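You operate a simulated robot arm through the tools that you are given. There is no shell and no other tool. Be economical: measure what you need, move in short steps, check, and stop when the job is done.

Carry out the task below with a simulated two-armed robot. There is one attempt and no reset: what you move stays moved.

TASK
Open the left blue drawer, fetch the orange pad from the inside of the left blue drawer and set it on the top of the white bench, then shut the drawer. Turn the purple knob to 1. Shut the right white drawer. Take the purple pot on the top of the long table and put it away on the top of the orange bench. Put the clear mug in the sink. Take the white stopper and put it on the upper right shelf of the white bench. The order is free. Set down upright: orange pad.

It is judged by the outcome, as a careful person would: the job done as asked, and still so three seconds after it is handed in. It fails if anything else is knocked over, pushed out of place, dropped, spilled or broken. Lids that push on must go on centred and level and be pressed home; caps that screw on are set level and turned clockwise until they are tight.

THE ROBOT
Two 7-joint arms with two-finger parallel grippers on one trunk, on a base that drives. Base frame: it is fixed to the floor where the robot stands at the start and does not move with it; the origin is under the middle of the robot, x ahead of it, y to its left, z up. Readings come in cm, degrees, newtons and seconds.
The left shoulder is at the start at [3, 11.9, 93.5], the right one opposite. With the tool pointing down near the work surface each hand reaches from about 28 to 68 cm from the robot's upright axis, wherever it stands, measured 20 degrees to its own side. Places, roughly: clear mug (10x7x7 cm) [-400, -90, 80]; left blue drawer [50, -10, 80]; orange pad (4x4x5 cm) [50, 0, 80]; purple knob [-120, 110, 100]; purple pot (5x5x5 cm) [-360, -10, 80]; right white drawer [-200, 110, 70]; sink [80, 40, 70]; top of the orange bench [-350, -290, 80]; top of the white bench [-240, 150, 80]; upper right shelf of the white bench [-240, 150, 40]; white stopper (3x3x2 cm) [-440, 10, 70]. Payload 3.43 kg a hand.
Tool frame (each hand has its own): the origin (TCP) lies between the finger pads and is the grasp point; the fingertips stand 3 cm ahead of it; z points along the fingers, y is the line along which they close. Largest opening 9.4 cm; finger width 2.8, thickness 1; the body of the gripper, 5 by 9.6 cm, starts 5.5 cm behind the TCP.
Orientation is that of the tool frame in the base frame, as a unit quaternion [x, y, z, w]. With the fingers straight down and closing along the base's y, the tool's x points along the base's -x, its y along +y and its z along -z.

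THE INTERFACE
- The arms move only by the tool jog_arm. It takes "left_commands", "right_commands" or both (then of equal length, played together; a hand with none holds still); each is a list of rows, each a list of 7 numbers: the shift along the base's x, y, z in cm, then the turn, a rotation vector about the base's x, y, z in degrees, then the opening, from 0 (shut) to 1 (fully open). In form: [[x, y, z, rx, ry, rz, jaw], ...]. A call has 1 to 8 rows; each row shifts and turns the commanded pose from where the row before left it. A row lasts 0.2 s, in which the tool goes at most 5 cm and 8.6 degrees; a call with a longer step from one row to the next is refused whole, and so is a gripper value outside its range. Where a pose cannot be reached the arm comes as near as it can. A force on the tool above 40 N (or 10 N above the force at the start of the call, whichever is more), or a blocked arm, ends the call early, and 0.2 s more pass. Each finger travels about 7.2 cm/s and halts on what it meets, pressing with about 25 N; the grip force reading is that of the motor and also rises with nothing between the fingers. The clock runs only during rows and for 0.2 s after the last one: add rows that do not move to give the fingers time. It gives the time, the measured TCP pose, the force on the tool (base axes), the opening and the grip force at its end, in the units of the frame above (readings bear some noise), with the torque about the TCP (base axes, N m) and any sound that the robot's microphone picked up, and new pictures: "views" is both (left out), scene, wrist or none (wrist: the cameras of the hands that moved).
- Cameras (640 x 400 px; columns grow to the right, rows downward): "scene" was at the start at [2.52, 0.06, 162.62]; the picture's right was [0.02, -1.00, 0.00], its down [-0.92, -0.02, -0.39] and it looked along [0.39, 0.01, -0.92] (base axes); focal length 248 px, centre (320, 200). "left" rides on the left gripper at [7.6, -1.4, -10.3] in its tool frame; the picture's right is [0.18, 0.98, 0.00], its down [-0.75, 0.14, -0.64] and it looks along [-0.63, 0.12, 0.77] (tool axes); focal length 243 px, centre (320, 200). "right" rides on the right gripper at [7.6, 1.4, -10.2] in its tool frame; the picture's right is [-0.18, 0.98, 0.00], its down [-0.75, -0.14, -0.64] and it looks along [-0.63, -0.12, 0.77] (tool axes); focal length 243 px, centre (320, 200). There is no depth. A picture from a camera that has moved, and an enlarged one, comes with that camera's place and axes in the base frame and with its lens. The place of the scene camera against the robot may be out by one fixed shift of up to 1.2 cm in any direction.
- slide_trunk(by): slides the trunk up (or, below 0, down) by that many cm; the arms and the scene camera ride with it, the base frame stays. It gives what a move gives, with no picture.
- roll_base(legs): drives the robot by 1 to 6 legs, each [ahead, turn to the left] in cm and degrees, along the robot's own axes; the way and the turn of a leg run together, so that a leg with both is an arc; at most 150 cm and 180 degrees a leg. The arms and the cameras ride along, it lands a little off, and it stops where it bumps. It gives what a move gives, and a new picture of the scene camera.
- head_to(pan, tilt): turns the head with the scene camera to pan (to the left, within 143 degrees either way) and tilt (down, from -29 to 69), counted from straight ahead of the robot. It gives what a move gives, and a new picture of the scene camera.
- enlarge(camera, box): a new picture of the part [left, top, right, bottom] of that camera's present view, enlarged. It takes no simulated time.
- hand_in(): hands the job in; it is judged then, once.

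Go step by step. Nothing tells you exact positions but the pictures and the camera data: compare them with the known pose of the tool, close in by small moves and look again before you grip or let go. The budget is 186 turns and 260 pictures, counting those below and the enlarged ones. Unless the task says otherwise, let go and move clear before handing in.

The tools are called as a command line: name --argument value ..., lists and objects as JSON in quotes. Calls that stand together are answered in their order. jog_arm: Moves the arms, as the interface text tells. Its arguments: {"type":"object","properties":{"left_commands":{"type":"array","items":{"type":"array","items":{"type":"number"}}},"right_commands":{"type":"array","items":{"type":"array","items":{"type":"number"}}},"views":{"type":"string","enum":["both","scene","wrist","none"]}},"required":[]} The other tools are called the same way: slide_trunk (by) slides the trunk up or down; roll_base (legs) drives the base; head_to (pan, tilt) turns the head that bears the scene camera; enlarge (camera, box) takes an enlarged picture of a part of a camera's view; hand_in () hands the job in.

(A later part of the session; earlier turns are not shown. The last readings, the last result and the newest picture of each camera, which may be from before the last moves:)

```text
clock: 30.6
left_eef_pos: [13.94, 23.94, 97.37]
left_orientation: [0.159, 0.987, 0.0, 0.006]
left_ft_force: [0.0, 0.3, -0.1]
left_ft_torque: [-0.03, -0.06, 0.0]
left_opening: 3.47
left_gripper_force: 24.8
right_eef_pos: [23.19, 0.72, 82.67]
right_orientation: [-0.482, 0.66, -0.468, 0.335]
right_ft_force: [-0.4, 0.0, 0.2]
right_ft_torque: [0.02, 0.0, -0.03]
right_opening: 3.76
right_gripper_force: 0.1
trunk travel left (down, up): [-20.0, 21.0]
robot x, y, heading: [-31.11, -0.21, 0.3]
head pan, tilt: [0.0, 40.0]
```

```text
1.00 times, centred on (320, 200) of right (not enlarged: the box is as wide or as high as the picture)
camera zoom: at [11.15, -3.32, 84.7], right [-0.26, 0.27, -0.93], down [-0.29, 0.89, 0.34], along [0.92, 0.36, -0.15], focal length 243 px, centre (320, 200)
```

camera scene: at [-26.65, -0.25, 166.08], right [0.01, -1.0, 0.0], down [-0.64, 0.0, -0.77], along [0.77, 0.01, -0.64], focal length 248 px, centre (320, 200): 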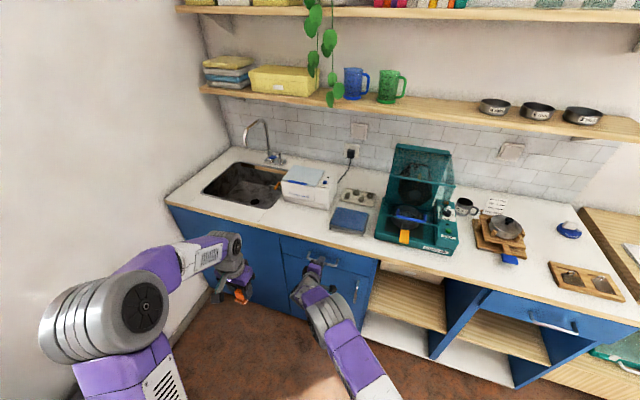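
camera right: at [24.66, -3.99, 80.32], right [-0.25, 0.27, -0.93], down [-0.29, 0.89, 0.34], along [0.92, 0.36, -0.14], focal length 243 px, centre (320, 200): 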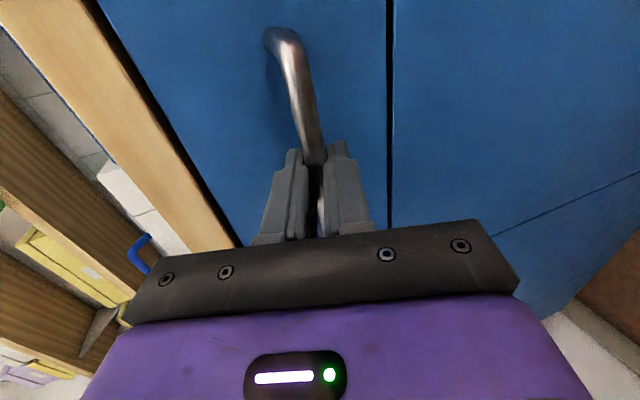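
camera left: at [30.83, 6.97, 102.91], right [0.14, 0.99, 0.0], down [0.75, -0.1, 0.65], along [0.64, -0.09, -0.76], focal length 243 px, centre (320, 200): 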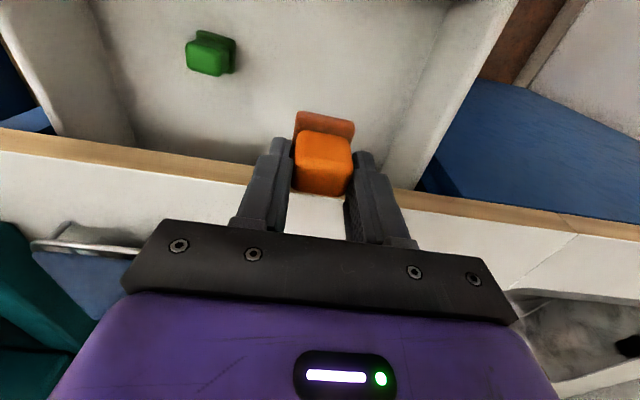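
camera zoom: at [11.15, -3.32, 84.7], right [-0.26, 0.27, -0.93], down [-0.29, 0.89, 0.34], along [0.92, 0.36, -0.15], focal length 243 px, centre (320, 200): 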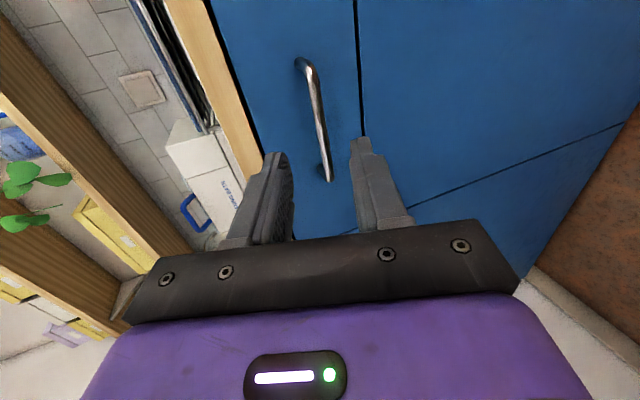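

The drawer is shut. Now I'll look around the room to the rear left, toward the white bench.

head_to --pan 140 --tilt 20

head_to --pan -140 --tilt 20

```text
clock: 32.8
left_eef_pos: [13.87, 23.89, 97.4]
left_orientation: [0.159, 0.987, -0.002, 0.005]
left_ft_force: [-0.6, 0.7, -0.3]
left_ft_torque: [-0.02, -0.04, 0.0]
left_opening: 3.5
left_gripper_force: 24.4
right_eef_pos: [23.38, 0.74, 82.6]
right_orientation: [-0.481, 0.661, -0.469, 0.333]
right_ft_force: [-0.1, -0.2, -0.1]
right_ft_torque: [0.04, 0.03, 0.01]
right_opening: 3.78
right_gripper_force: 0.1
trunk travel left (down, up): [-20.0, 21.0]
robot x, y, heading: [-31.09, -0.12, 0.2]
head pan, tilt: [140.0, 20.0]
camera scene: at [-41.44, 5.74, 169.19], right [0.64, 0.77, 0.0], down [0.26, -0.22, -0.94], along [-0.72, 0.6, -0.34], focal length 248 px, centre (320, 200)
```

scene: 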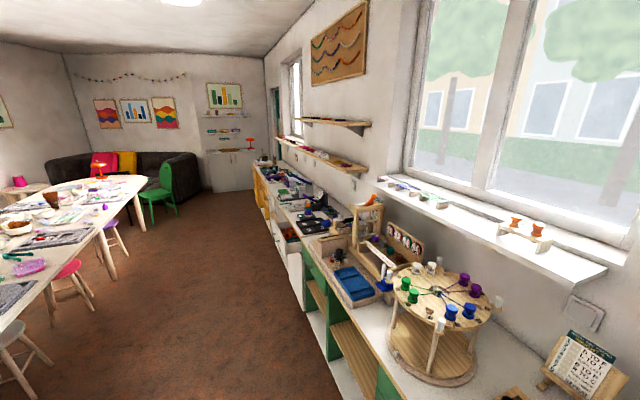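

```text
clock: 36.7
left_eef_pos: [13.87, 23.81, 97.37]
left_orientation: [0.16, 0.987, -0.003, 0.005]
left_ft_force: [0.2, 0.1, 0.3]
left_ft_torque: [-0.01, -0.01, 0.0]
left_opening: 3.5
left_gripper_force: 24.7
right_eef_pos: [23.47, 0.73, 82.52]
right_orientation: [-0.482, 0.66, -0.469, 0.334]
right_ft_force: [-0.3, 0.4, -0.1]
right_ft_torque: [0.02, -0.02, -0.01]
right_opening: 3.75
right_gripper_force: 0.1
trunk travel left (down, up): [-20.0, 21.0]
robot x, y, heading: [-30.92, -0.53, 0.6]
head pan, tilt: [-140.0, 20.0]
camera scene: at [-41.37, -6.24, 169.19], right [-0.65, 0.76, 0.0], down [0.26, 0.22, -0.94], along [-0.72, -0.61, -0.34], focal length 248 px, centre (320, 200)
```

scene: 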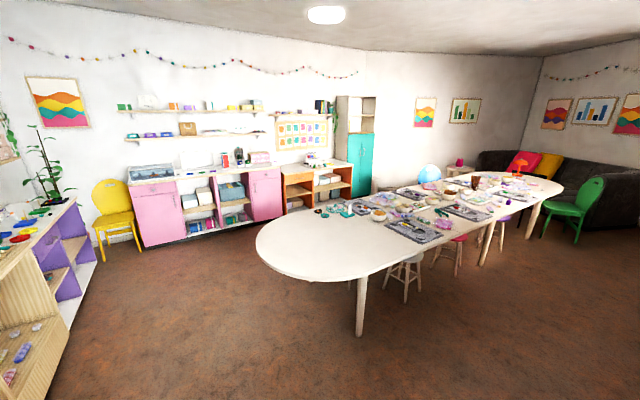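

The benches run along the left wall toward -x. I'll back down the room and turn to face that wall.

roll_base --legs '[[-130, 0], [0, 71]]'

head_to --pan 0 --tilt 25

```text
clock: 46.5
left_eef_pos: [-173.35, 49.52, 97.44]
left_orientation: [-0.443, 0.897, 0.002, 0.005]
left_ft_force: [-0.5, -0.2, 0.2]
left_ft_torque: [-0.02, 0.0, 0.0]
left_opening: 3.49
left_gripper_force: 24.7
right_eef_pos: [-148.38, 51.1, 82.59]
right_orientation: [0.776, -0.259, 0.188, -0.544]
right_ft_force: [1.2, -0.8, -0.3]
right_ft_torque: [-0.03, 0.0, -0.01]
right_opening: 3.78
right_gripper_force: 0.0
trunk travel left (down, up): [-20.0, 21.0]
robot x, y, heading: [-165.25, -0.42, 71.4]
head pan, tilt: [-140.0, 20.0]
camera scene: at [-163.12, -12.19, 169.19], right [-0.93, -0.36, 0.0], down [-0.12, 0.32, -0.94], along [0.34, -0.88, -0.34], focal length 248 px, centre (320, 200)
```

scene: 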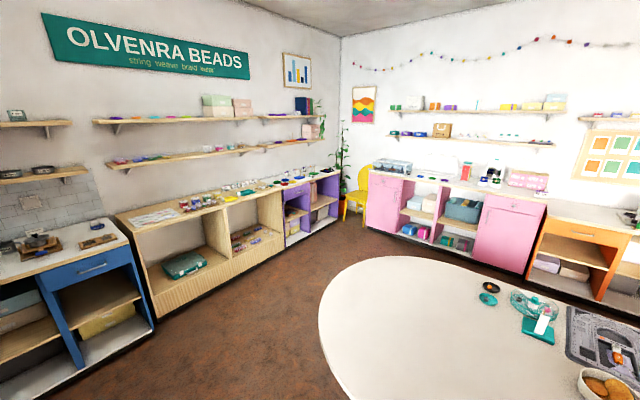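

```text
clock: 48.7
left_eef_pos: [-173.27, 49.51, 97.38]
left_orientation: [-0.443, 0.897, 0.001, 0.005]
left_ft_force: [-0.5, 0.2, -0.5]
left_ft_torque: [-0.02, 0.01, -0.02]
left_opening: 3.46
left_gripper_force: 25.0
right_eef_pos: [-148.28, 51.11, 82.57]
right_orientation: [0.776, -0.257, 0.187, -0.545]
right_ft_force: [0.2, 0.5, -0.2]
right_ft_torque: [-0.01, 0.02, 0.02]
right_opening: 3.77
right_gripper_force: 0.1
trunk travel left (down, up): [-20.0, 21.0]
robot x, y, heading: [-165.48, -0.58, 71.4]
head pan, tilt: [0.0, 25.0]
camera scene: at [-163.55, 5.21, 168.38], right [0.95, -0.32, 0.0], down [-0.14, -0.4, -0.91], along [0.29, 0.86, -0.42], focal length 248 px, centre (320, 200)
```

scene: 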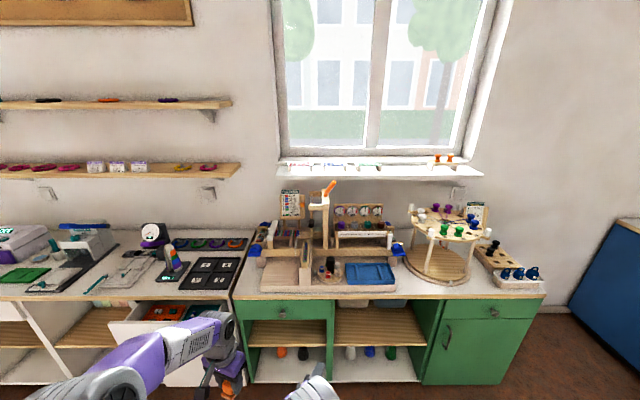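

enlarge --camera "scene" --box '[230, 170, 470, 320]'

enlarge --camera "scene" --box '[0, 200, 320, 400]'

```text
2.67 times, centred on (350, 245) of scene
camera zoom: at [-163.55, 5.21, 168.38], right [0.95, -0.32, 0.0], down [-0.14, -0.4, -0.91], along [0.29, 0.86, -0.42], focal length 660 px, centre (240, 80)
```

zoom: 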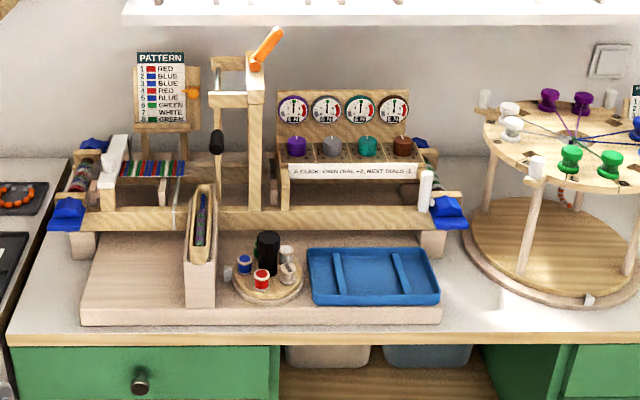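

```text
2.00 times, centred on (160, 300) of scene
camera zoom: at [-163.55, 5.21, 168.38], right [0.95, -0.32, 0.0], down [-0.14, -0.4, -0.91], along [0.29, 0.86, -0.42], focal length 495 px, centre (640, 0)
```

zoom: 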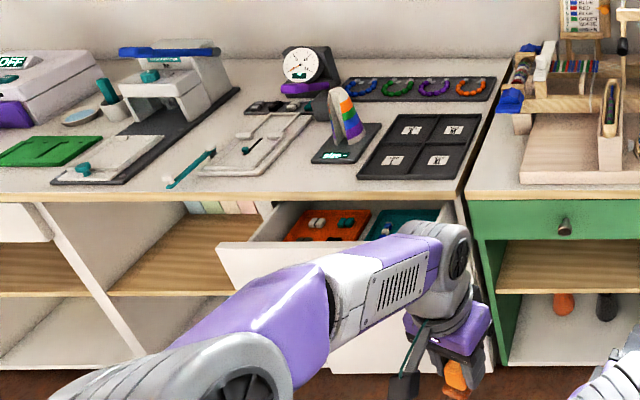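

The knob panel has a note: "A click: own dial +2, next dials -1". I'll study that up close later. First I'll go to the white bench on the left to shut its open right drawer and place the pad.

roll_base --legs '[[0, 90], [72, 0], [0, -90]]'

head_to --pan 0 --tilt 35

```text
clock: 60.2
left_eef_pos: [-239.62, 77.85, 97.34]
left_orientation: [-0.422, 0.907, 0.002, 0.005]
left_ft_force: [-0.3, -1.1, -1.1]
left_ft_torque: [-0.03, 0.03, 0.03]
left_opening: 3.51
left_gripper_force: 24.7
right_eef_pos: [-214.61, 78.19, 82.52]
right_orientation: [0.77, -0.275, 0.2, -0.54]
right_ft_force: [0.5, -0.7, 0.2]
right_ft_torque: [0.04, -0.01, -0.01]
right_opening: 3.75
right_gripper_force: 0.0
trunk travel left (down, up): [-20.0, 21.0]
robot x, y, heading: [-233.97, 27.31, 68.7]
head pan, tilt: [0.0, 25.0]
camera scene: at [-231.91, 33.07, 168.38], right [0.93, -0.36, 0.0], down [-0.15, -0.39, -0.91], along [0.33, 0.84, -0.42], focal length 248 px, centre (320, 200)
```

scene: 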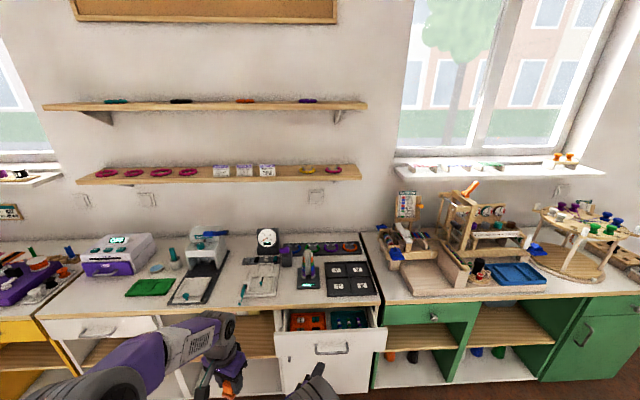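

```text
clock: 61.0
left_eef_pos: [-239.64, 77.85, 97.4]
left_orientation: [-0.423, 0.906, 0.001, 0.005]
left_ft_force: [0.1, 0.2, 0.5]
left_ft_torque: [0.02, 0.02, -0.01]
left_opening: 3.51
left_gripper_force: 25.0
right_eef_pos: [-214.7, 78.24, 82.62]
right_orientation: [0.77, -0.275, 0.199, -0.541]
right_ft_force: [0.2, 0.2, 0.4]
right_ft_torque: [0.0, 0.01, 0.0]
right_opening: 3.79
right_gripper_force: 0.1
trunk travel left (down, up): [-20.0, 21.0]
robot x, y, heading: [-234.04, 27.64, 69.0]
head pan, tilt: [0.0, 35.0]
camera scene: at [-232.08, 32.69, 166.81], right [0.93, -0.36, 0.0], down [-0.21, -0.53, -0.82], along [0.3, 0.76, -0.57], focal length 248 px, centre (320, 200)
```

scene: 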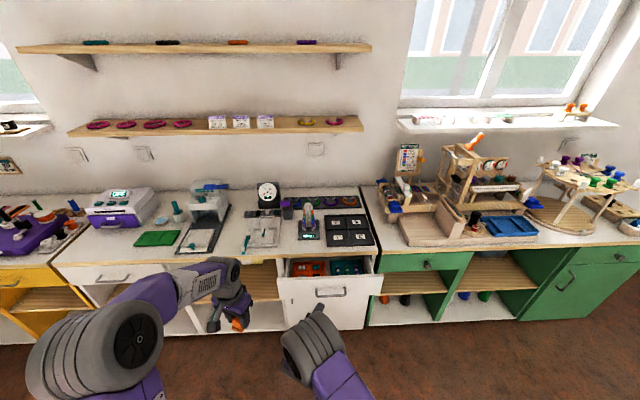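

enlarge --camera "scene" --box '[40, 160, 400, 385]'

```text
1.78 times, centred on (220, 272) of scene
camera zoom: at [-232.08, 32.69, 166.81], right [0.93, -0.36, 0.0], down [-0.21, -0.53, -0.82], along [0.3, 0.76, -0.57], focal length 440 px, centre (498, 71)
```

zoom: 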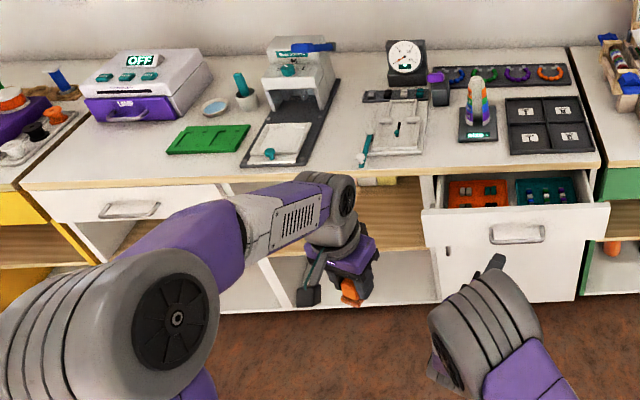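

The right drawer stands open about 7 cm, with its front panel about 74 cm ahead. I'll move a little closer, lower the closed right hand below the handle and push the panel shut.

roll_base --legs '[[8, 0]]'

jog_arm --right_commands '[[0.8, -0.3, -4, 0, 0, 0, 0], [0.8, -0.3, -4, 0, 0, 0, 0], [0.8, -0.3, -4, 0, 0, 0, 0], [0.8, -0.3, -4, 0, 0, 0, 0], [1, -0.4, 0, 0, 0, 0, 0]]'

```text
clock: 62.0
left_eef_pos: [-236.59, 85.45, 97.32]
left_orientation: [-0.421, 0.907, 0.001, 0.005]
left_ft_force: [-0.3, 0.0, 0.1]
left_ft_torque: [0.0, -0.01, -0.04]
left_opening: 3.49
left_gripper_force: 25.0
right_eef_pos: [-211.54, 85.72, 82.51]
right_orientation: [0.77, -0.275, 0.201, -0.539]
right_ft_force: [-0.2, 0.1, 0.7]
right_ft_torque: [0.02, 0.0, -0.01]
right_opening: 3.77
right_gripper_force: 0.0
trunk travel left (down, up): [-20.0, 21.0]
robot x, y, heading: [-231.09, 34.46, 68.7]
head pan, tilt: [0.0, 35.0]
camera scene: at [-229.09, 40.28, 166.8], right [0.93, -0.37, 0.0], down [-0.21, -0.53, -0.82], along [0.3, 0.76, -0.57], focal length 248 px, centre (320, 200)
```

scene: 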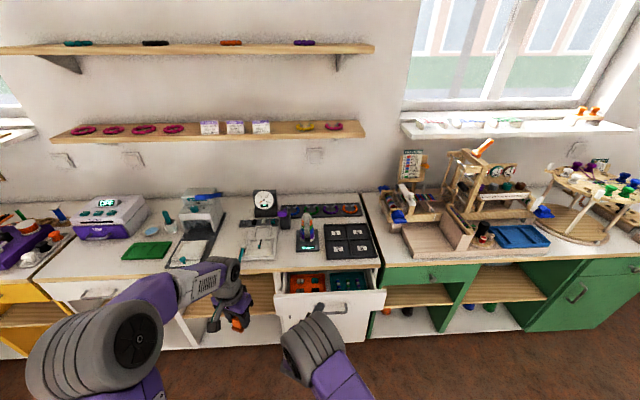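

```text
clock: 63.2
left_eef_pos: [-236.54, 85.35, 97.42]
left_orientation: [-0.421, 0.907, 0.001, 0.005]
left_ft_force: [-0.1, 0.1, 0.6]
left_ft_torque: [-0.02, -0.02, -0.02]
left_opening: 3.47
left_gripper_force: 25.1
right_eef_pos: [-207.43, 83.95, 66.59]
right_orientation: [0.769, -0.276, 0.201, -0.54]
right_ft_force: [1.2, 0.0, -1.0]
right_ft_torque: [0.0, -0.04, -0.02]
right_opening: 0.0
right_gripper_force: 25.0
trunk travel left (down, up): [-20.0, 21.0]
robot x, y, heading: [-230.71, 34.95, 68.3]
head pan, tilt: [0.0, 35.0]
camera scene: at [-229.15, 40.13, 166.81], right [0.93, -0.37, 0.0], down [-0.21, -0.53, -0.82], along [0.3, 0.76, -0.57], focal length 248 px, centre (320, 200)
camera right: at [-208.25, 71.28, 68.73], right [-0.35, -0.14, -0.93], down [-0.94, 0.06, 0.34], along [0.01, 0.99, -0.15], focal length 243 px, centre (320, 200)
```

scene: 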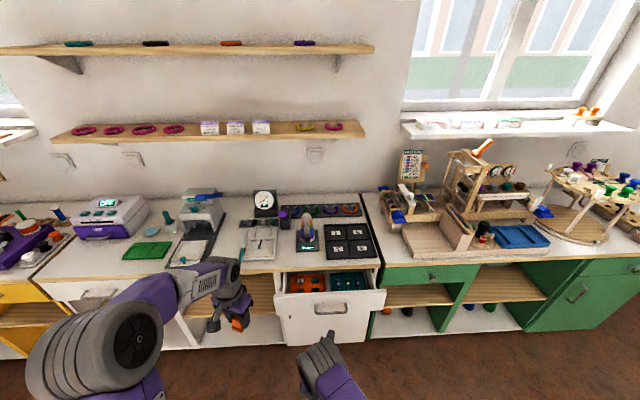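
right: 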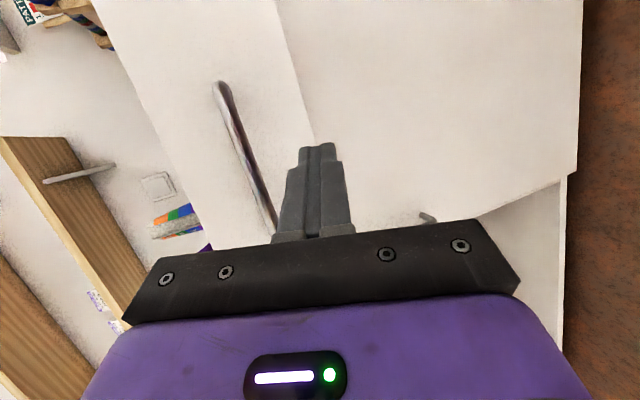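

The drawer front spans about z 63.5 to the counter with the bar at z 70. I'll raise the tips 1 cm so they press between the bar and the lower edge, then push.

jog_arm --right_commands '[[0, 0, 1, 0, 0, 0, 0], [0.64, 1.9, 0, 0, 0, 0, 0], [0.64, 1.9, 0, 0, 0, 0, 0], [0.64, 1.9, 0, 0, 0, 0, 0], [0.64, 1.9, 0, 0, 0, 0, 0], [0.64, 1.9, 0, 0, 0, 0, 0], [0.64, 1.9, 0, 0, 0, 0, 0], [0.64, 1.9, 0, 0, 0, 0, 0]]'

```text
clock: 65.0
left_eef_pos: [-236.53, 85.35, 97.36]
left_orientation: [-0.421, 0.907, 0.002, 0.005]
left_ft_force: [0.2, -0.3, -0.1]
left_ft_torque: [0.01, -0.02, 0.01]
left_opening: 3.5
left_gripper_force: 24.7
right_eef_pos: [-202.97, 97.42, 67.32]
right_orientation: [0.77, -0.277, 0.2, -0.539]
right_ft_force: [0.8, 0.1, -0.4]
right_ft_torque: [-0.05, 0.04, -0.04]
right_opening: 0.01
right_gripper_force: 24.9
trunk travel left (down, up): [-20.0, 21.0]
robot x, y, heading: [-231.43, 34.9, 68.7]
head pan, tilt: [0.0, 35.0]
camera scene: at [-229.08, 40.19, 166.8], right [0.93, -0.37, 0.0], down [-0.21, -0.53, -0.82], along [0.3, 0.76, -0.57], focal length 248 px, centre (320, 200)
camera right: at [-203.81, 84.76, 69.51], right [-0.35, -0.14, -0.93], down [-0.94, 0.06, 0.34], along [0.01, 0.99, -0.16], focal length 243 px, centre (320, 200)
```

scene: 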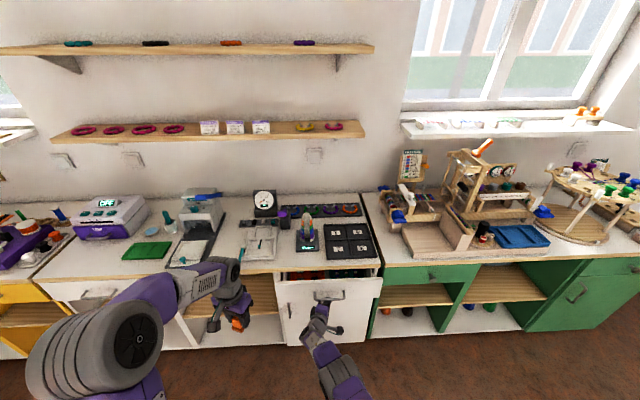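
right: 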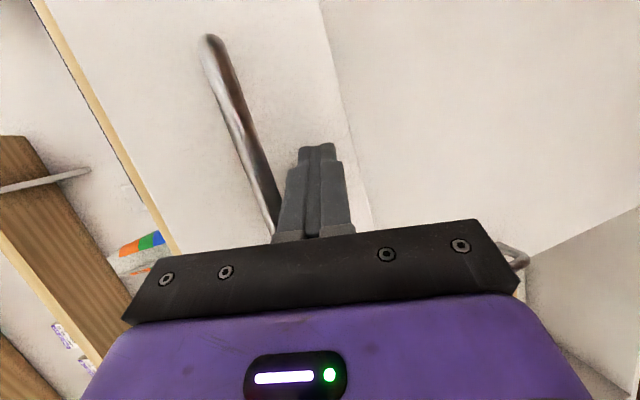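

jog_arm --right_commands '[[0.64, 1.9, 0, 0, 0, 0, 0], [0.5, 1.4, 0, 0, 0, 0, 0], [0.5, 1.4, 0, 0, 0, 0, 0], [0.3, 0.95, 0, 0, 0, 0, 0], [0.3, 0.95, 0, 0, 0, 0, 0], [0.3, 0.95, 0, 0, 0, 0, 0]]'

```text
clock: 66.4
left_eef_pos: [-236.54, 85.46, 97.41]
left_orientation: [-0.421, 0.907, 0.002, 0.005]
left_ft_force: [0.5, 0.4, 0.0]
left_ft_torque: [0.0, 0.01, -0.01]
left_opening: 3.5
left_gripper_force: 24.9
right_eef_pos: [-202.86, 98.04, 67.56]
right_orientation: [0.77, -0.276, 0.2, -0.539]
right_ft_force: [0.0, -0.7, -0.7]
right_ft_torque: [-0.01, -0.01, -0.04]
right_opening: 0.02
right_gripper_force: 24.5
right hand out of reach, approached as far as the arm can: row 1, 2, 3, 4, 5, 6
trunk travel left (down, up): [-20.0, 21.0]
robot x, y, heading: [-231.17, 34.71, 68.5]
head pan, tilt: [0.0, 35.0]
camera scene: at [-229.15, 40.14, 166.81], right [0.93, -0.37, 0.0], down [-0.21, -0.53, -0.82], along [0.3, 0.76, -0.57], focal length 248 px, centre (320, 200)
camera right: at [-203.62, 85.4, 69.61], right [-0.35, -0.14, -0.93], down [-0.94, 0.06, 0.34], along [0.01, 0.99, -0.15], focal length 243 px, centre (320, 200)
```

scene: 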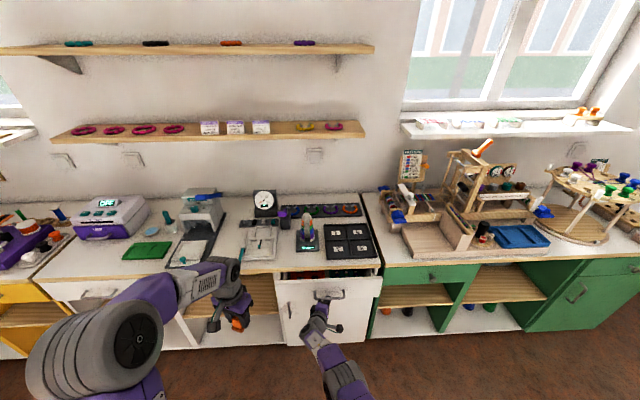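
right: 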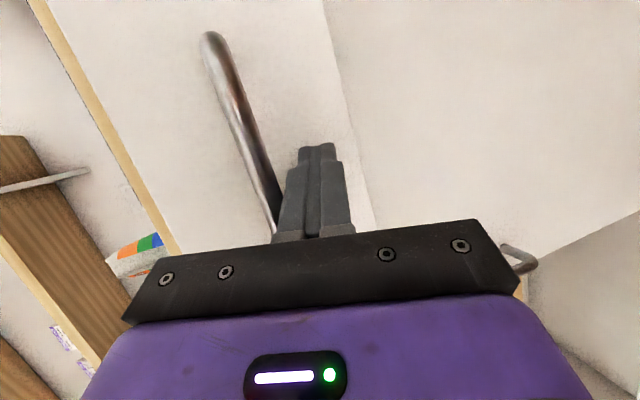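

The arm is at full reach. I'll draw it back, roll closer, and push on.

jog_arm --right_commands '[[-1.1, -3.3, 0, 0, 0, 0, 0], [-1.1, -3.3, 0, 0, 0, 0, 0], [-1.1, -3.3, 0, 0, 0, 0, 0], [-1.1, -3.3, 0, 0, 0, 0, 0], [-1.1, -3.3, 0, 0, 0, 0, 0]]' --views "none"

roll_base --legs '[[10, 0]]'

jog_arm --right_commands '[[0.3, 0.95, 0, 0, 0, 0, 0], [0.5, 1.4, 0, 0, 0, 0, 0], [0.5, 1.4, 0, 0, 0, 0, 0], [0.5, 1.4, 0, 0, 0, 0, 0], [0.3, 0.95, 0, 0, 0, 0, 0], [0.3, 0.95, 0, 0, 0, 0, 0], [0.3, 0.95, 0, 0, 0, 0, 0], [0.3, 0.95, 0, 0, 0, 0, 0]]'

```text
clock: 67.6
left_eef_pos: [-236.68, 85.31, 97.45]
left_orientation: [-0.421, 0.907, 0.002, 0.006]
left_ft_force: [0.0, 0.4, -0.7]
left_ft_torque: [0.01, -0.01, -0.03]
left_opening: 3.48
left_gripper_force: 25.3
right_eef_pos: [-208.1, 81.38, 67.44]
right_orientation: [0.769, -0.276, 0.201, -0.54]
right_ft_force: [0.9, -0.3, -0.2]
right_ft_torque: [-0.01, -0.03, -0.02]
right_opening: 0.02
right_gripper_force: 25.1
trunk travel left (down, up): [-20.0, 21.0]
robot x, y, heading: [-231.02, 34.42, 68.6]
head pan, tilt: [0.0, 35.0]
```

```text
clock: 68.8
left_eef_pos: [-233.2, 94.73, 97.39]
left_orientation: [-0.424, 0.906, 0.001, 0.004]
left_ft_force: [-0.1, 0.9, -0.4]
left_ft_torque: [-0.01, 0.04, 0.0]
left_opening: 3.51
left_gripper_force: 25.2
right_eef_pos: [-204.62, 90.79, 67.29]
right_orientation: [0.771, -0.273, 0.199, -0.539]
right_ft_force: [-0.6, 0.0, -0.4]
right_ft_torque: [-0.01, -0.01, 0.02]
right_opening: 0.0
right_gripper_force: 24.6
trunk travel left (down, up): [-20.0, 21.0]
robot x, y, heading: [-227.27, 43.51, 68.6]
head pan, tilt: [0.0, 35.0]
camera scene: at [-225.5, 49.62, 166.8], right [0.93, -0.36, 0.0], down [-0.21, -0.54, -0.82], along [0.29, 0.76, -0.57], focal length 248 px, centre (320, 200)
```

scene: 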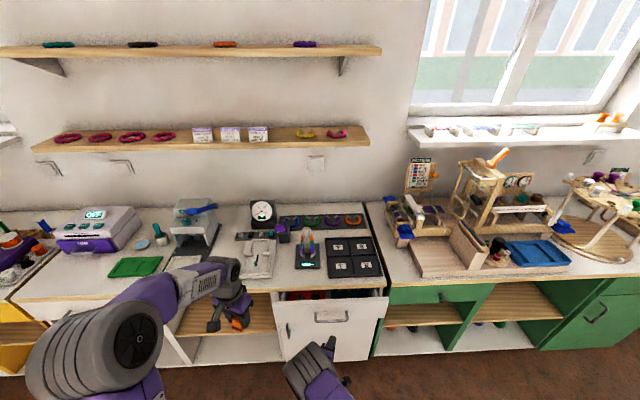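

```text
clock: 70.6
left_eef_pos: [-233.29, 94.72, 97.3]
left_orientation: [-0.423, 0.906, 0.002, 0.005]
left_ft_force: [0.1, 0.1, 0.3]
left_ft_torque: [-0.01, -0.01, -0.05]
left_opening: 3.49
left_gripper_force: 24.9
right_eef_pos: [-201.53, 99.67, 67.3]
right_orientation: [0.771, -0.274, 0.2, -0.539]
right_ft_force: [-0.6, -1.0, 0.5]
right_ft_torque: [-0.01, 0.0, -0.01]
right_opening: 0.0
right_gripper_force: 25.4
trunk travel left (down, up): [-20.0, 21.0]
robot x, y, heading: [-227.46, 44.04, 68.9]
head pan, tilt: [0.0, 35.0]
camera scene: at [-225.55, 49.48, 166.8], right [0.93, -0.36, 0.0], down [-0.21, -0.54, -0.82], along [0.29, 0.76, -0.57], focal length 248 px, centre (320, 200)
camera right: at [-202.4, 87.05, 69.41], right [-0.35, -0.15, -0.93], down [-0.94, 0.05, 0.34], along [0.0, 0.99, -0.16], focal length 243 px, centre (320, 200)
```

scene: 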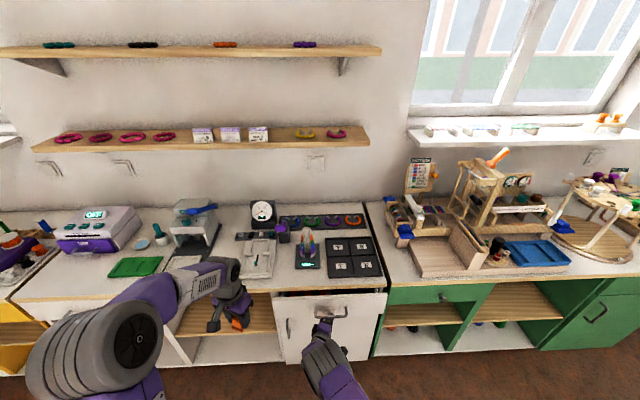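
right: 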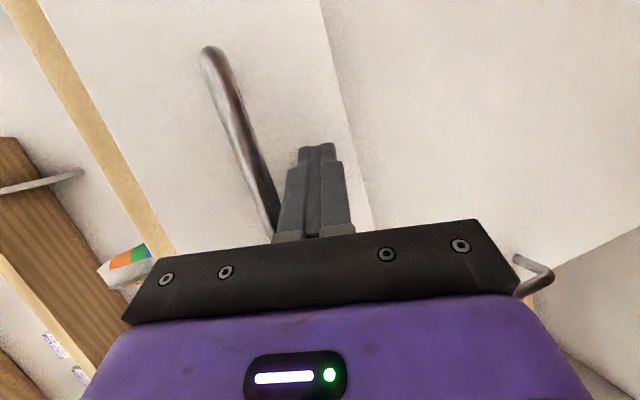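

jog_arm --right_commands '[[0.3, 0.95, 0, 0, 0, 0, 0], [0.3, 0.95, 0, 0, 0, 0, 0], [0.3, 0.95, 0, 0, 0, 0, 0], [0.3, 0.95, 0, 0, 0, 0, 0], [0.3, 0.95, 0, 0, 0, 0, 0]]'

```text
clock: 71.8
left_eef_pos: [-233.35, 94.23, 97.59]
left_orientation: [-0.423, 0.906, 0.003, 0.006]
left_ft_force: [0.1, -0.2, 0.2]
left_ft_torque: [-0.02, -0.02, 0.03]
left_opening: 3.5
left_gripper_force: 25.4
right_eef_pos: [-200.35, 103.58, 67.21]
right_orientation: [0.77, -0.275, 0.201, -0.539]
right_ft_force: [-8.9, -27.7, 19.5]
right_ft_torque: [0.56, -0.18, 0.01]
right_opening: 0.0
right_gripper_force: 24.8
trunk travel left (down, up): [-20.0, 21.0]
robot x, y, heading: [-227.13, 44.0, 69.1]
head pan, tilt: [0.0, 35.0]
stopped in row 5 (right hand): the force on the tool passed its limit at 41 N (the readings are from after the stop); the commanded pose is now the measured one
camera scene: at [-225.82, 48.82, 166.86], right [0.93, -0.36, 0.0], down [-0.21, -0.53, -0.82], along [0.3, 0.77, -0.57], focal length 248 px, centre (320, 200)
camera right: at [-201.2, 90.95, 69.4], right [-0.34, -0.14, -0.93], down [-0.94, 0.06, 0.34], along [0.01, 0.99, -0.16], focal length 243 px, centre (320, 200)
```

scene: 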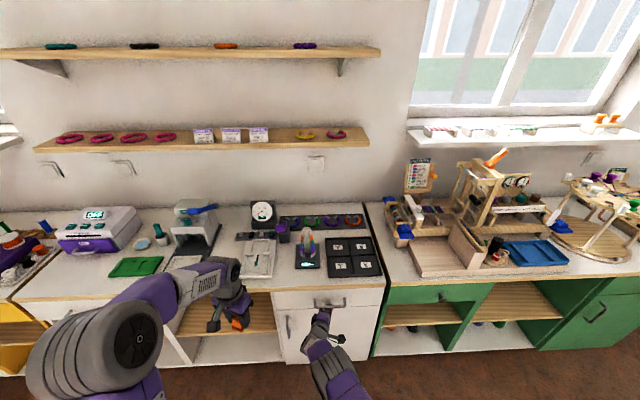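
right: 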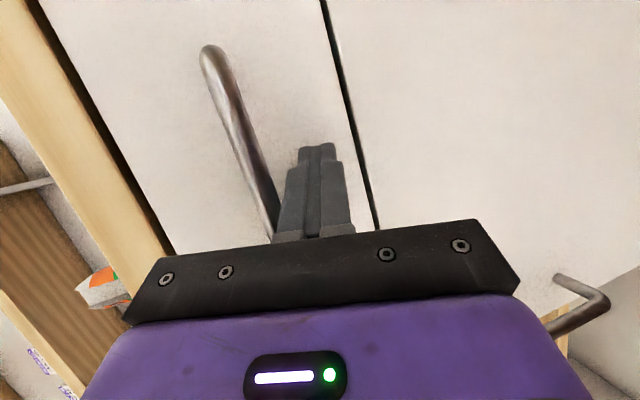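

The seam is flush, so the drawer is shut. I'll withdraw the right hand and shift left to place the pad in the gap between the black mat and the pen tray.

jog_arm --right_commands '[[-1.1, -3.3, 0, 0, 0, 0, 0], [-1.1, -3.3, 1, 0, 0, 0, 0], [-1.1, -3.3, 2, 0, 0, 0, 0], [-1.1, -3.3, 3, 0, 0, 0, 0], [-0.5, -1.5, 4, 0, 0, 0, 0], [0, 0, 4, 0, 0, 0, 0]]' --views "none"

roll_base --legs '[[-12, 0], [0, 90], [26, 0], [0, -90], [20, 0]]'

head_to --pan 20 --tilt 48

```text
clock: 73.2
left_eef_pos: [-233.3, 94.5, 97.45]
left_orientation: [-0.423, 0.906, 0.002, 0.005]
left_ft_force: [-0.3, -0.7, 0.8]
left_ft_torque: [-0.02, 0.01, 0.02]
left_opening: 3.5
left_gripper_force: 24.7
right_eef_pos: [-205.34, 89.26, 81.16]
right_orientation: [0.772, -0.275, 0.2, -0.537]
right_ft_force: [0.6, -0.4, 0.0]
right_ft_torque: [-0.01, -0.03, 0.03]
right_opening: 0.01
right_gripper_force: 24.8
trunk travel left (down, up): [-20.0, 21.0]
robot x, y, heading: [-227.76, 44.12, 68.7]
head pan, tilt: [0.0, 35.0]
```

```text
clock: 84.6
left_eef_pos: [-250.11, 112.04, 97.33]
left_orientation: [-0.396, 0.918, 0.001, 0.004]
left_ft_force: [-0.2, 0.2, -0.5]
left_ft_torque: [0.0, 0.02, 0.03]
left_opening: 3.49
left_gripper_force: 25.2
right_eef_pos: [-222.53, 105.11, 81.08]
right_orientation: [0.763, -0.298, 0.216, -0.531]
right_ft_force: [0.0, -0.3, -0.8]
right_ft_torque: [-0.02, -0.03, -0.02]
right_opening: 0.01
right_gripper_force: 25.0
trunk travel left (down, up): [-20.0, 21.0]
robot x, y, heading: [-247.29, 61.26, 65.6]
head pan, tilt: [0.0, 35.0]
camera scene: at [-245.13, 66.55, 166.8], right [0.91, -0.41, 0.0], down [-0.24, -0.52, -0.82], along [0.34, 0.74, -0.57], focal length 248 px, centre (320, 200)
```

scene: 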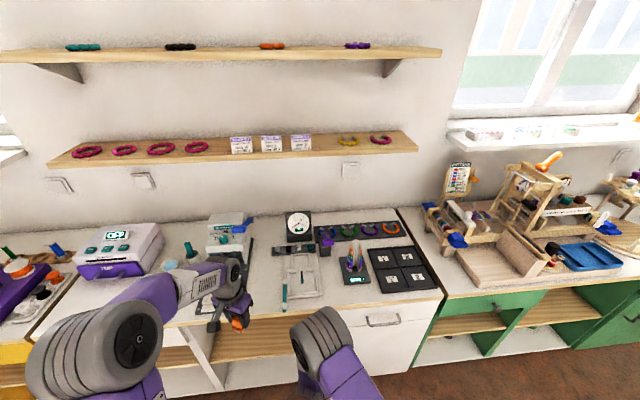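

```text
clock: 85.4
left_eef_pos: [-250.22, 111.94, 97.46]
left_orientation: [-0.396, 0.918, 0.001, 0.005]
left_ft_force: [0.0, -0.2, 0.1]
left_ft_torque: [-0.02, 0.01, 0.01]
left_opening: 3.47
left_gripper_force: 25.3
right_eef_pos: [-222.61, 104.98, 81.19]
right_orientation: [0.763, -0.298, 0.216, -0.531]
right_ft_force: [-0.6, 0.9, -0.9]
right_ft_torque: [0.01, 0.0, 0.0]
right_opening: 0.0
right_gripper_force: 25.4
trunk travel left (down, up): [-20.0, 21.0]
robot x, y, heading: [-247.07, 61.09, 65.6]
head pan, tilt: [20.0, 48.0]
camera scene: at [-248.2, 66.28, 164.91], right [1.0, -0.08, 0.0], down [-0.06, -0.74, -0.67], along [0.05, 0.67, -0.74], focal length 248 px, centre (320, 200)
```

scene: 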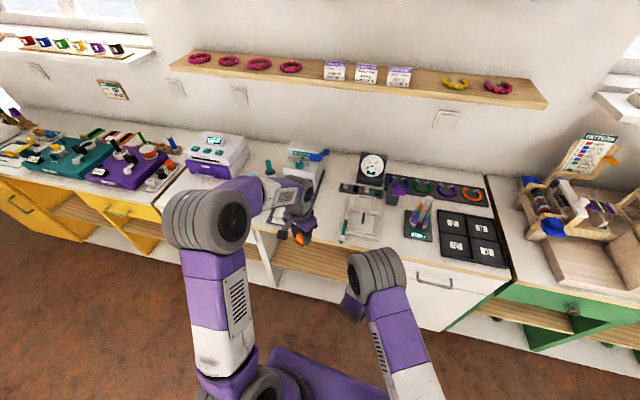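

enlarge --camera "left" --box '[0, 0, 640, 400]'

enlarge --camera "scene" --box '[220, 130, 480, 292]'

```text
1.00 times, centred on (320, 200) of left (not enlarged: the box is as wide or as high as the picture)
camera zoom: at [-254.4, 105.43, 107.53], right [-0.84, 0.54, 0.0], down [0.41, 0.64, 0.65], along [0.35, 0.55, -0.76], focal length 243 px, centre (320, 200)
```

zoom: 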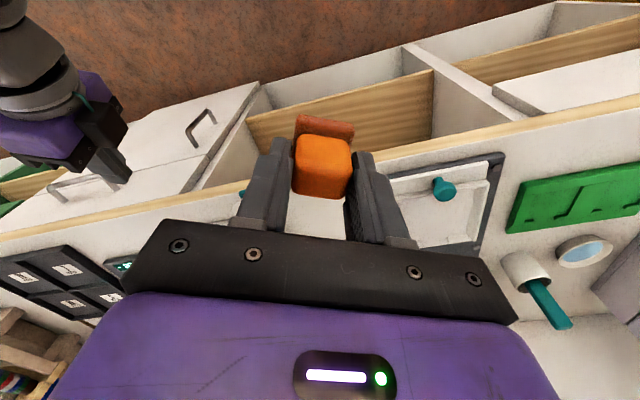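

```text
2.46 times, centred on (350, 211) of scene
camera zoom: at [-248.2, 66.28, 164.91], right [1.0, -0.08, 0.0], down [-0.06, -0.74, -0.67], along [0.05, 0.67, -0.74], focal length 609 px, centre (246, 173)
```

zoom: 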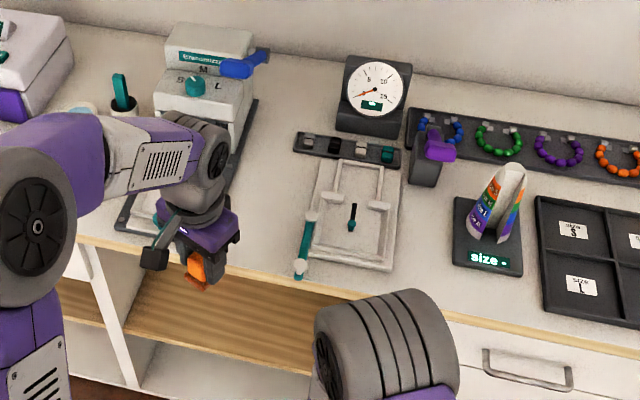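

Bench top is at z≈79.8, and the free gap between mat and tray is centred near [-241.8, 130]. I'll raise the right hand out of the way, roll in 10 cm, align the pad and move over the spot.

jog_arm --right_commands '[[0, 0, 4, 0, 0, 0, 0], [0, 0, 4, 0, 0, 0, 0], [0, 0, 4, 0, 0, 0, 0], [0, 0, 4, 0, 0, 0, 0], [0, 0, 3, 0, 0, 0, 0]]' --left_commands '[[0, 0, 1, 0, 0, 8.3, 0.2], [0, 0, 1, 0, 0, 8.3, 0.2], [0, 0, 1, 0, 0, 8.2, 0.2], [0, 0, 0, 0, 0, 0, 0.2], [0, 0, 0, 0, 0, 0, 0.2]]' --views "none"

roll_base --legs '[[10, 0]]'

```text
clock: 86.6
left_eef_pos: [-250.11, 112.08, 100.47]
left_orientation: [-0.584, 0.811, 0.003, 0.004]
left_ft_force: [-0.2, -0.3, 0.7]
left_ft_torque: [0.02, 0.0, 0.01]
left_opening: 3.5
left_gripper_force: 24.6
right_eef_pos: [-222.89, 104.83, 100.22]
right_orientation: [0.763, -0.298, 0.217, -0.531]
right_ft_force: [0.2, 0.7, -0.2]
right_ft_torque: [0.01, -0.03, 0.02]
right_opening: 0.0
right_gripper_force: 25.2
trunk travel left (down, up): [-20.0, 21.0]
robot x, y, heading: [-247.36, 60.95, 65.6]
head pan, tilt: [20.0, 48.0]
```

```text
clock: 87.8
left_eef_pos: [-246.29, 121.17, 100.44]
left_orientation: [-0.585, 0.811, 0.002, 0.003]
left_ft_force: [0.6, 0.9, -0.6]
left_ft_torque: [0.0, 0.05, -0.02]
left_opening: 3.5
left_gripper_force: 25.3
right_eef_pos: [-218.71, 114.09, 100.17]
right_orientation: [0.764, -0.296, 0.216, -0.531]
right_ft_force: [0.0, -0.2, 0.1]
right_ft_torque: [0.0, -0.01, -0.04]
right_opening: 0.0
right_gripper_force: 25.0
trunk travel left (down, up): [-20.0, 21.0]
robot x, y, heading: [-243.26, 70.2, 65.5]
head pan, tilt: [20.0, 48.0]
camera scene: at [-244.03, 75.51, 164.9], right [1.0, -0.08, 0.0], down [-0.06, -0.74, -0.67], along [0.05, 0.67, -0.74], focal length 248 px, centre (320, 200)
```

scene: 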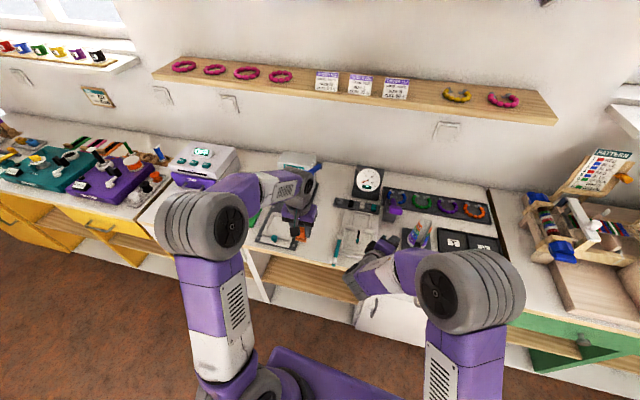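

jog_arm --left_commands '[[2.2, 4, 0, 0, 0, 0, 0.2], [2.2, 4.3, -2, 0, 0, 0, 0.2], [0, 0, -4, 0, 0, 0, 0.2]]'

```text
refused: row 2 steps farther than a row can; nothing moved
```

jog_arm --left_commands '[[1.5, 3, 0, 0, 0, 0, 0.2], [1.5, 3, -1, 0, 0, 0, 0.2], [1.5, 3, -2, 0, 0, 0, 0.2], [0, 0, -4, 0, 0, 0, 0.2]]'

```text
clock: 88.8
left_eef_pos: [-241.72, 129.95, 93.72]
left_orientation: [-0.585, 0.811, 0.002, 0.005]
left_ft_force: [-0.5, -0.2, 0.7]
left_ft_torque: [0.0, -0.02, 0.04]
left_opening: 3.49
left_gripper_force: 25.2
right_eef_pos: [-218.83, 113.99, 100.29]
right_orientation: [0.764, -0.297, 0.215, -0.531]
right_ft_force: [0.2, -0.5, 0.4]
right_ft_torque: [0.02, -0.02, 0.02]
right_opening: 0.0
right_gripper_force: 25.3
trunk travel left (down, up): [-20.0, 21.0]
robot x, y, heading: [-243.06, 70.27, 65.6]
head pan, tilt: [20.0, 48.0]
camera scene: at [-244.12, 75.38, 164.91], right [1.0, -0.08, 0.0], down [-0.06, -0.74, -0.67], along [0.05, 0.67, -0.74], focal length 248 px, centre (320, 200)
camera left: at [-242.93, 122.15, 103.91], right [-0.99, 0.14, 0.0], down [0.1, 0.75, 0.65], along [0.09, 0.64, -0.76], focal length 243 px, centre (320, 200)
```

scene: 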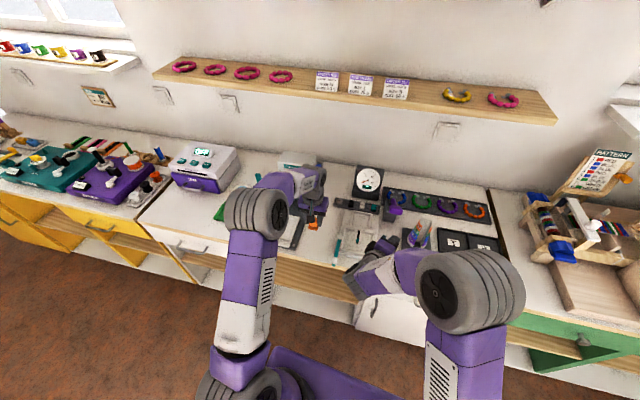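
left: 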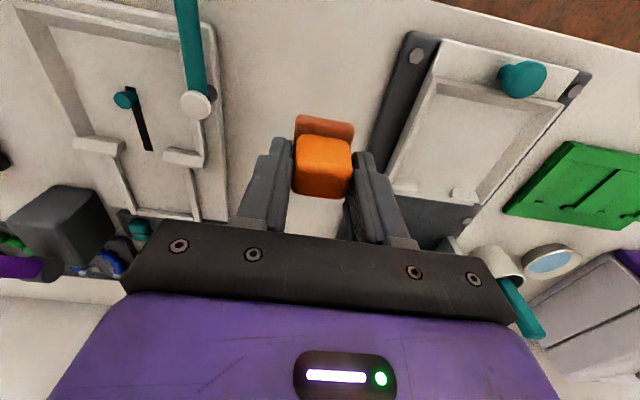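

The pad hangs centred over the gap. I'll lower it until I feel contact.

jog_arm --left_commands '[[0.5, 0, -3, 0, 0, 0, 0.2], [0, 0, -3, 0, 0, 0, 0.2], [0, 0, -2, 0, 0, 0, 0.2], [0, 0, -0.6, 0, 0, 0, 0.2], [0, 0, -0.4, 0, 0, 0, 0.2]]' --views "wrist"

```text
clock: 90.0
left_eef_pos: [-241.32, 129.96, 84.62]
left_orientation: [-0.585, 0.811, 0.002, 0.005]
left_ft_force: [-0.7, -0.1, 2.0]
left_ft_torque: [0.05, -0.01, 0.01]
left_opening: 3.48
left_gripper_force: 24.6
right_eef_pos: [-218.74, 114.04, 100.32]
right_orientation: [0.764, -0.296, 0.215, -0.531]
right_ft_force: [0.3, 0.1, 0.3]
right_ft_torque: [0.06, -0.03, 0.02]
right_opening: 0.0
right_gripper_force: 25.1
trunk travel left (down, up): [-20.0, 21.0]
robot x, y, heading: [-243.0, 70.4, 65.6]
head pan, tilt: [20.0, 48.0]
camera left: at [-242.49, 122.28, 94.69], right [-0.99, 0.13, 0.0], down [0.1, 0.75, 0.65], along [0.09, 0.64, -0.76], focal length 243 px, centre (320, 200)
```

left: 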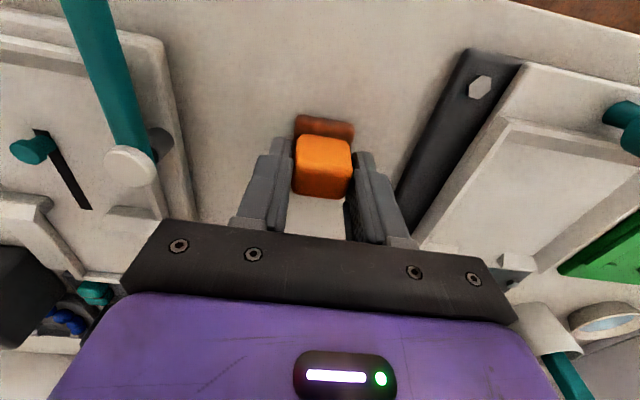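

jog_arm --left_commands '[[0, 0, -0.3, 0, 0, 0, 0.2], [0, 0, -0.2, 0, 0, 0, 0.2]]' --views "none"

```text
clock: 90.6
left_eef_pos: [-241.24, 130.01, 84.42]
left_orientation: [-0.585, 0.811, 0.005, 0.007]
left_ft_force: [-5.2, -3.0, 27.8]
left_ft_torque: [0.07, 0.02, 0.03]
left_opening: 3.52
left_gripper_force: 25.0
right_eef_pos: [-218.91, 113.73, 100.26]
right_orientation: [0.763, -0.297, 0.215, -0.532]
right_ft_force: [0.5, -0.5, -0.2]
right_ft_torque: [-0.01, -0.02, -0.01]
right_opening: 0.01
right_gripper_force: 25.5
trunk travel left (down, up): [-20.0, 21.0]
robot x, y, heading: [-243.41, 70.13, 65.8]
head pan, tilt: [20.0, 48.0]
```

Contact is firm. I'll ease up slightly, open and rise.

jog_arm --left_commands '[[0, 0, 0.3, 0, 0, 0, 0.2], [0, 0, 0, 0, 0, 0, 0.5], [0, 0, 0, 0, 0, 0, 0.55], [0, 0, 2, 0, 0, 0, 0.55], [0, 0, 4, 0, 0, 0, 0.55], [0, 0, 5, 0, 0, 0, 0.55], [0, 0, 4, 0, 0, 0, 0.55]]' --views "wrist"

```text
clock: 92.2
left_eef_pos: [-241.07, 130.02, 99.32]
left_orientation: [-0.584, 0.811, 0.002, 0.004]
left_ft_force: [0.5, 0.6, 0.2]
left_ft_torque: [0.0, 0.01, -0.01]
left_opening: 5.19
left_gripper_force: 0.1
right_eef_pos: [-218.79, 113.98, 100.18]
right_orientation: [0.764, -0.297, 0.215, -0.531]
right_ft_force: [-0.6, 0.4, 0.5]
right_ft_torque: [-0.01, 0.0, 0.02]
right_opening: 0.0
right_gripper_force: 24.8
trunk travel left (down, up): [-20.0, 21.0]
robot x, y, heading: [-242.62, 70.34, 65.7]
head pan, tilt: [20.0, 48.0]
camera left: at [-242.08, 122.35, 109.55], right [-0.99, 0.14, 0.0], down [0.1, 0.75, 0.65], along [0.09, 0.64, -0.76], focal length 243 px, centre (320, 200)
```

left: 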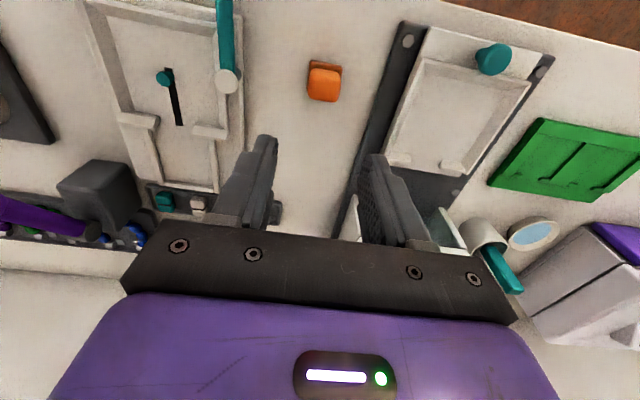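

The pad stands upright on the white bench. Now I'll back off and drive to the green bench's knob panel.

roll_base --legs '[[-45, 0], [0, -67.6], [101, 0], [0, 73]]'

head_to --pan 0 --tilt 32

```text
clock: 105.6
left_eef_pos: [-170.66, 88.27, 99.28]
left_orientation: [-0.637, 0.771, 0.003, 0.004]
left_ft_force: [0.7, -1.0, -0.4]
left_ft_torque: [-0.01, 0.0, -0.02]
left_opening: 5.18
left_gripper_force: 0.0
right_eef_pos: [-146.73, 75.17, 100.14]
right_orientation: [0.781, -0.246, 0.181, -0.544]
right_ft_force: [-0.2, 0.3, -0.1]
right_ft_torque: [0.0, 0.03, -0.01]
right_opening: 0.01
right_gripper_force: 25.1
trunk travel left (down, up): [-20.0, 21.0]
robot x, y, heading: [-165.1, 28.44, 73.1]
head pan, tilt: [20.0, 48.0]
camera scene: at [-166.81, 33.52, 164.91], right [1.0, 0.05, 0.0], down [0.04, -0.74, -0.67], along [-0.04, 0.67, -0.74], focal length 248 px, centre (320, 200)
```

scene: 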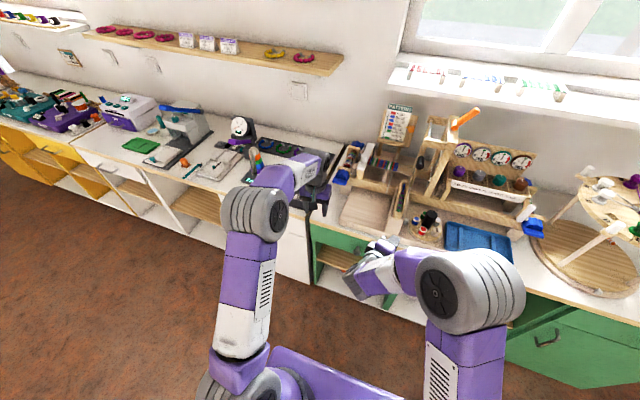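

```text
clock: 106.5
left_eef_pos: [-170.7, 88.23, 99.3]
left_orientation: [-0.636, 0.772, 0.003, 0.005]
left_ft_force: [0.4, 0.0, 0.9]
left_ft_torque: [0.0, -0.01, 0.03]
left_opening: 5.14
left_gripper_force: 0.1
right_eef_pos: [-146.65, 75.07, 100.21]
right_orientation: [0.782, -0.247, 0.18, -0.543]
right_ft_force: [0.2, -0.4, 0.3]
right_ft_torque: [0.01, -0.01, -0.03]
right_opening: 0.01
right_gripper_force: 24.9
trunk travel left (down, up): [-20.0, 21.0]
robot x, y, heading: [-165.36, 28.57, 73.2]
head pan, tilt: [0.0, 32.0]
camera scene: at [-163.76, 34.23, 167.27], right [0.96, -0.29, 0.0], down [-0.15, -0.51, -0.85], along [0.25, 0.81, -0.53], focal length 248 px, centre (320, 200)
```

scene: 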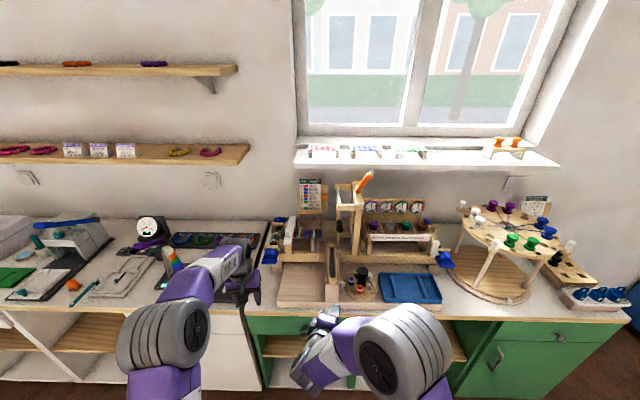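

enlarge --camera "scene" --box '[340, 180, 460, 255]'

```text
5.33 times, centred on (400, 218) of scene
camera zoom: at [-163.76, 34.23, 167.27], right [0.96, -0.29, 0.0], down [-0.15, -0.51, -0.85], along [0.25, 0.81, -0.53], focal length 1320 px, centre (-107, 107)
```

zoom: 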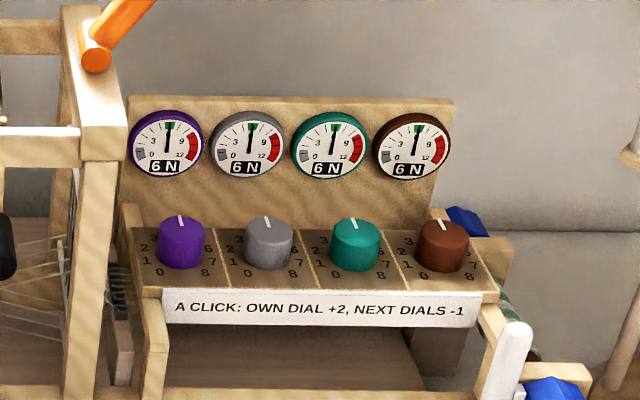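

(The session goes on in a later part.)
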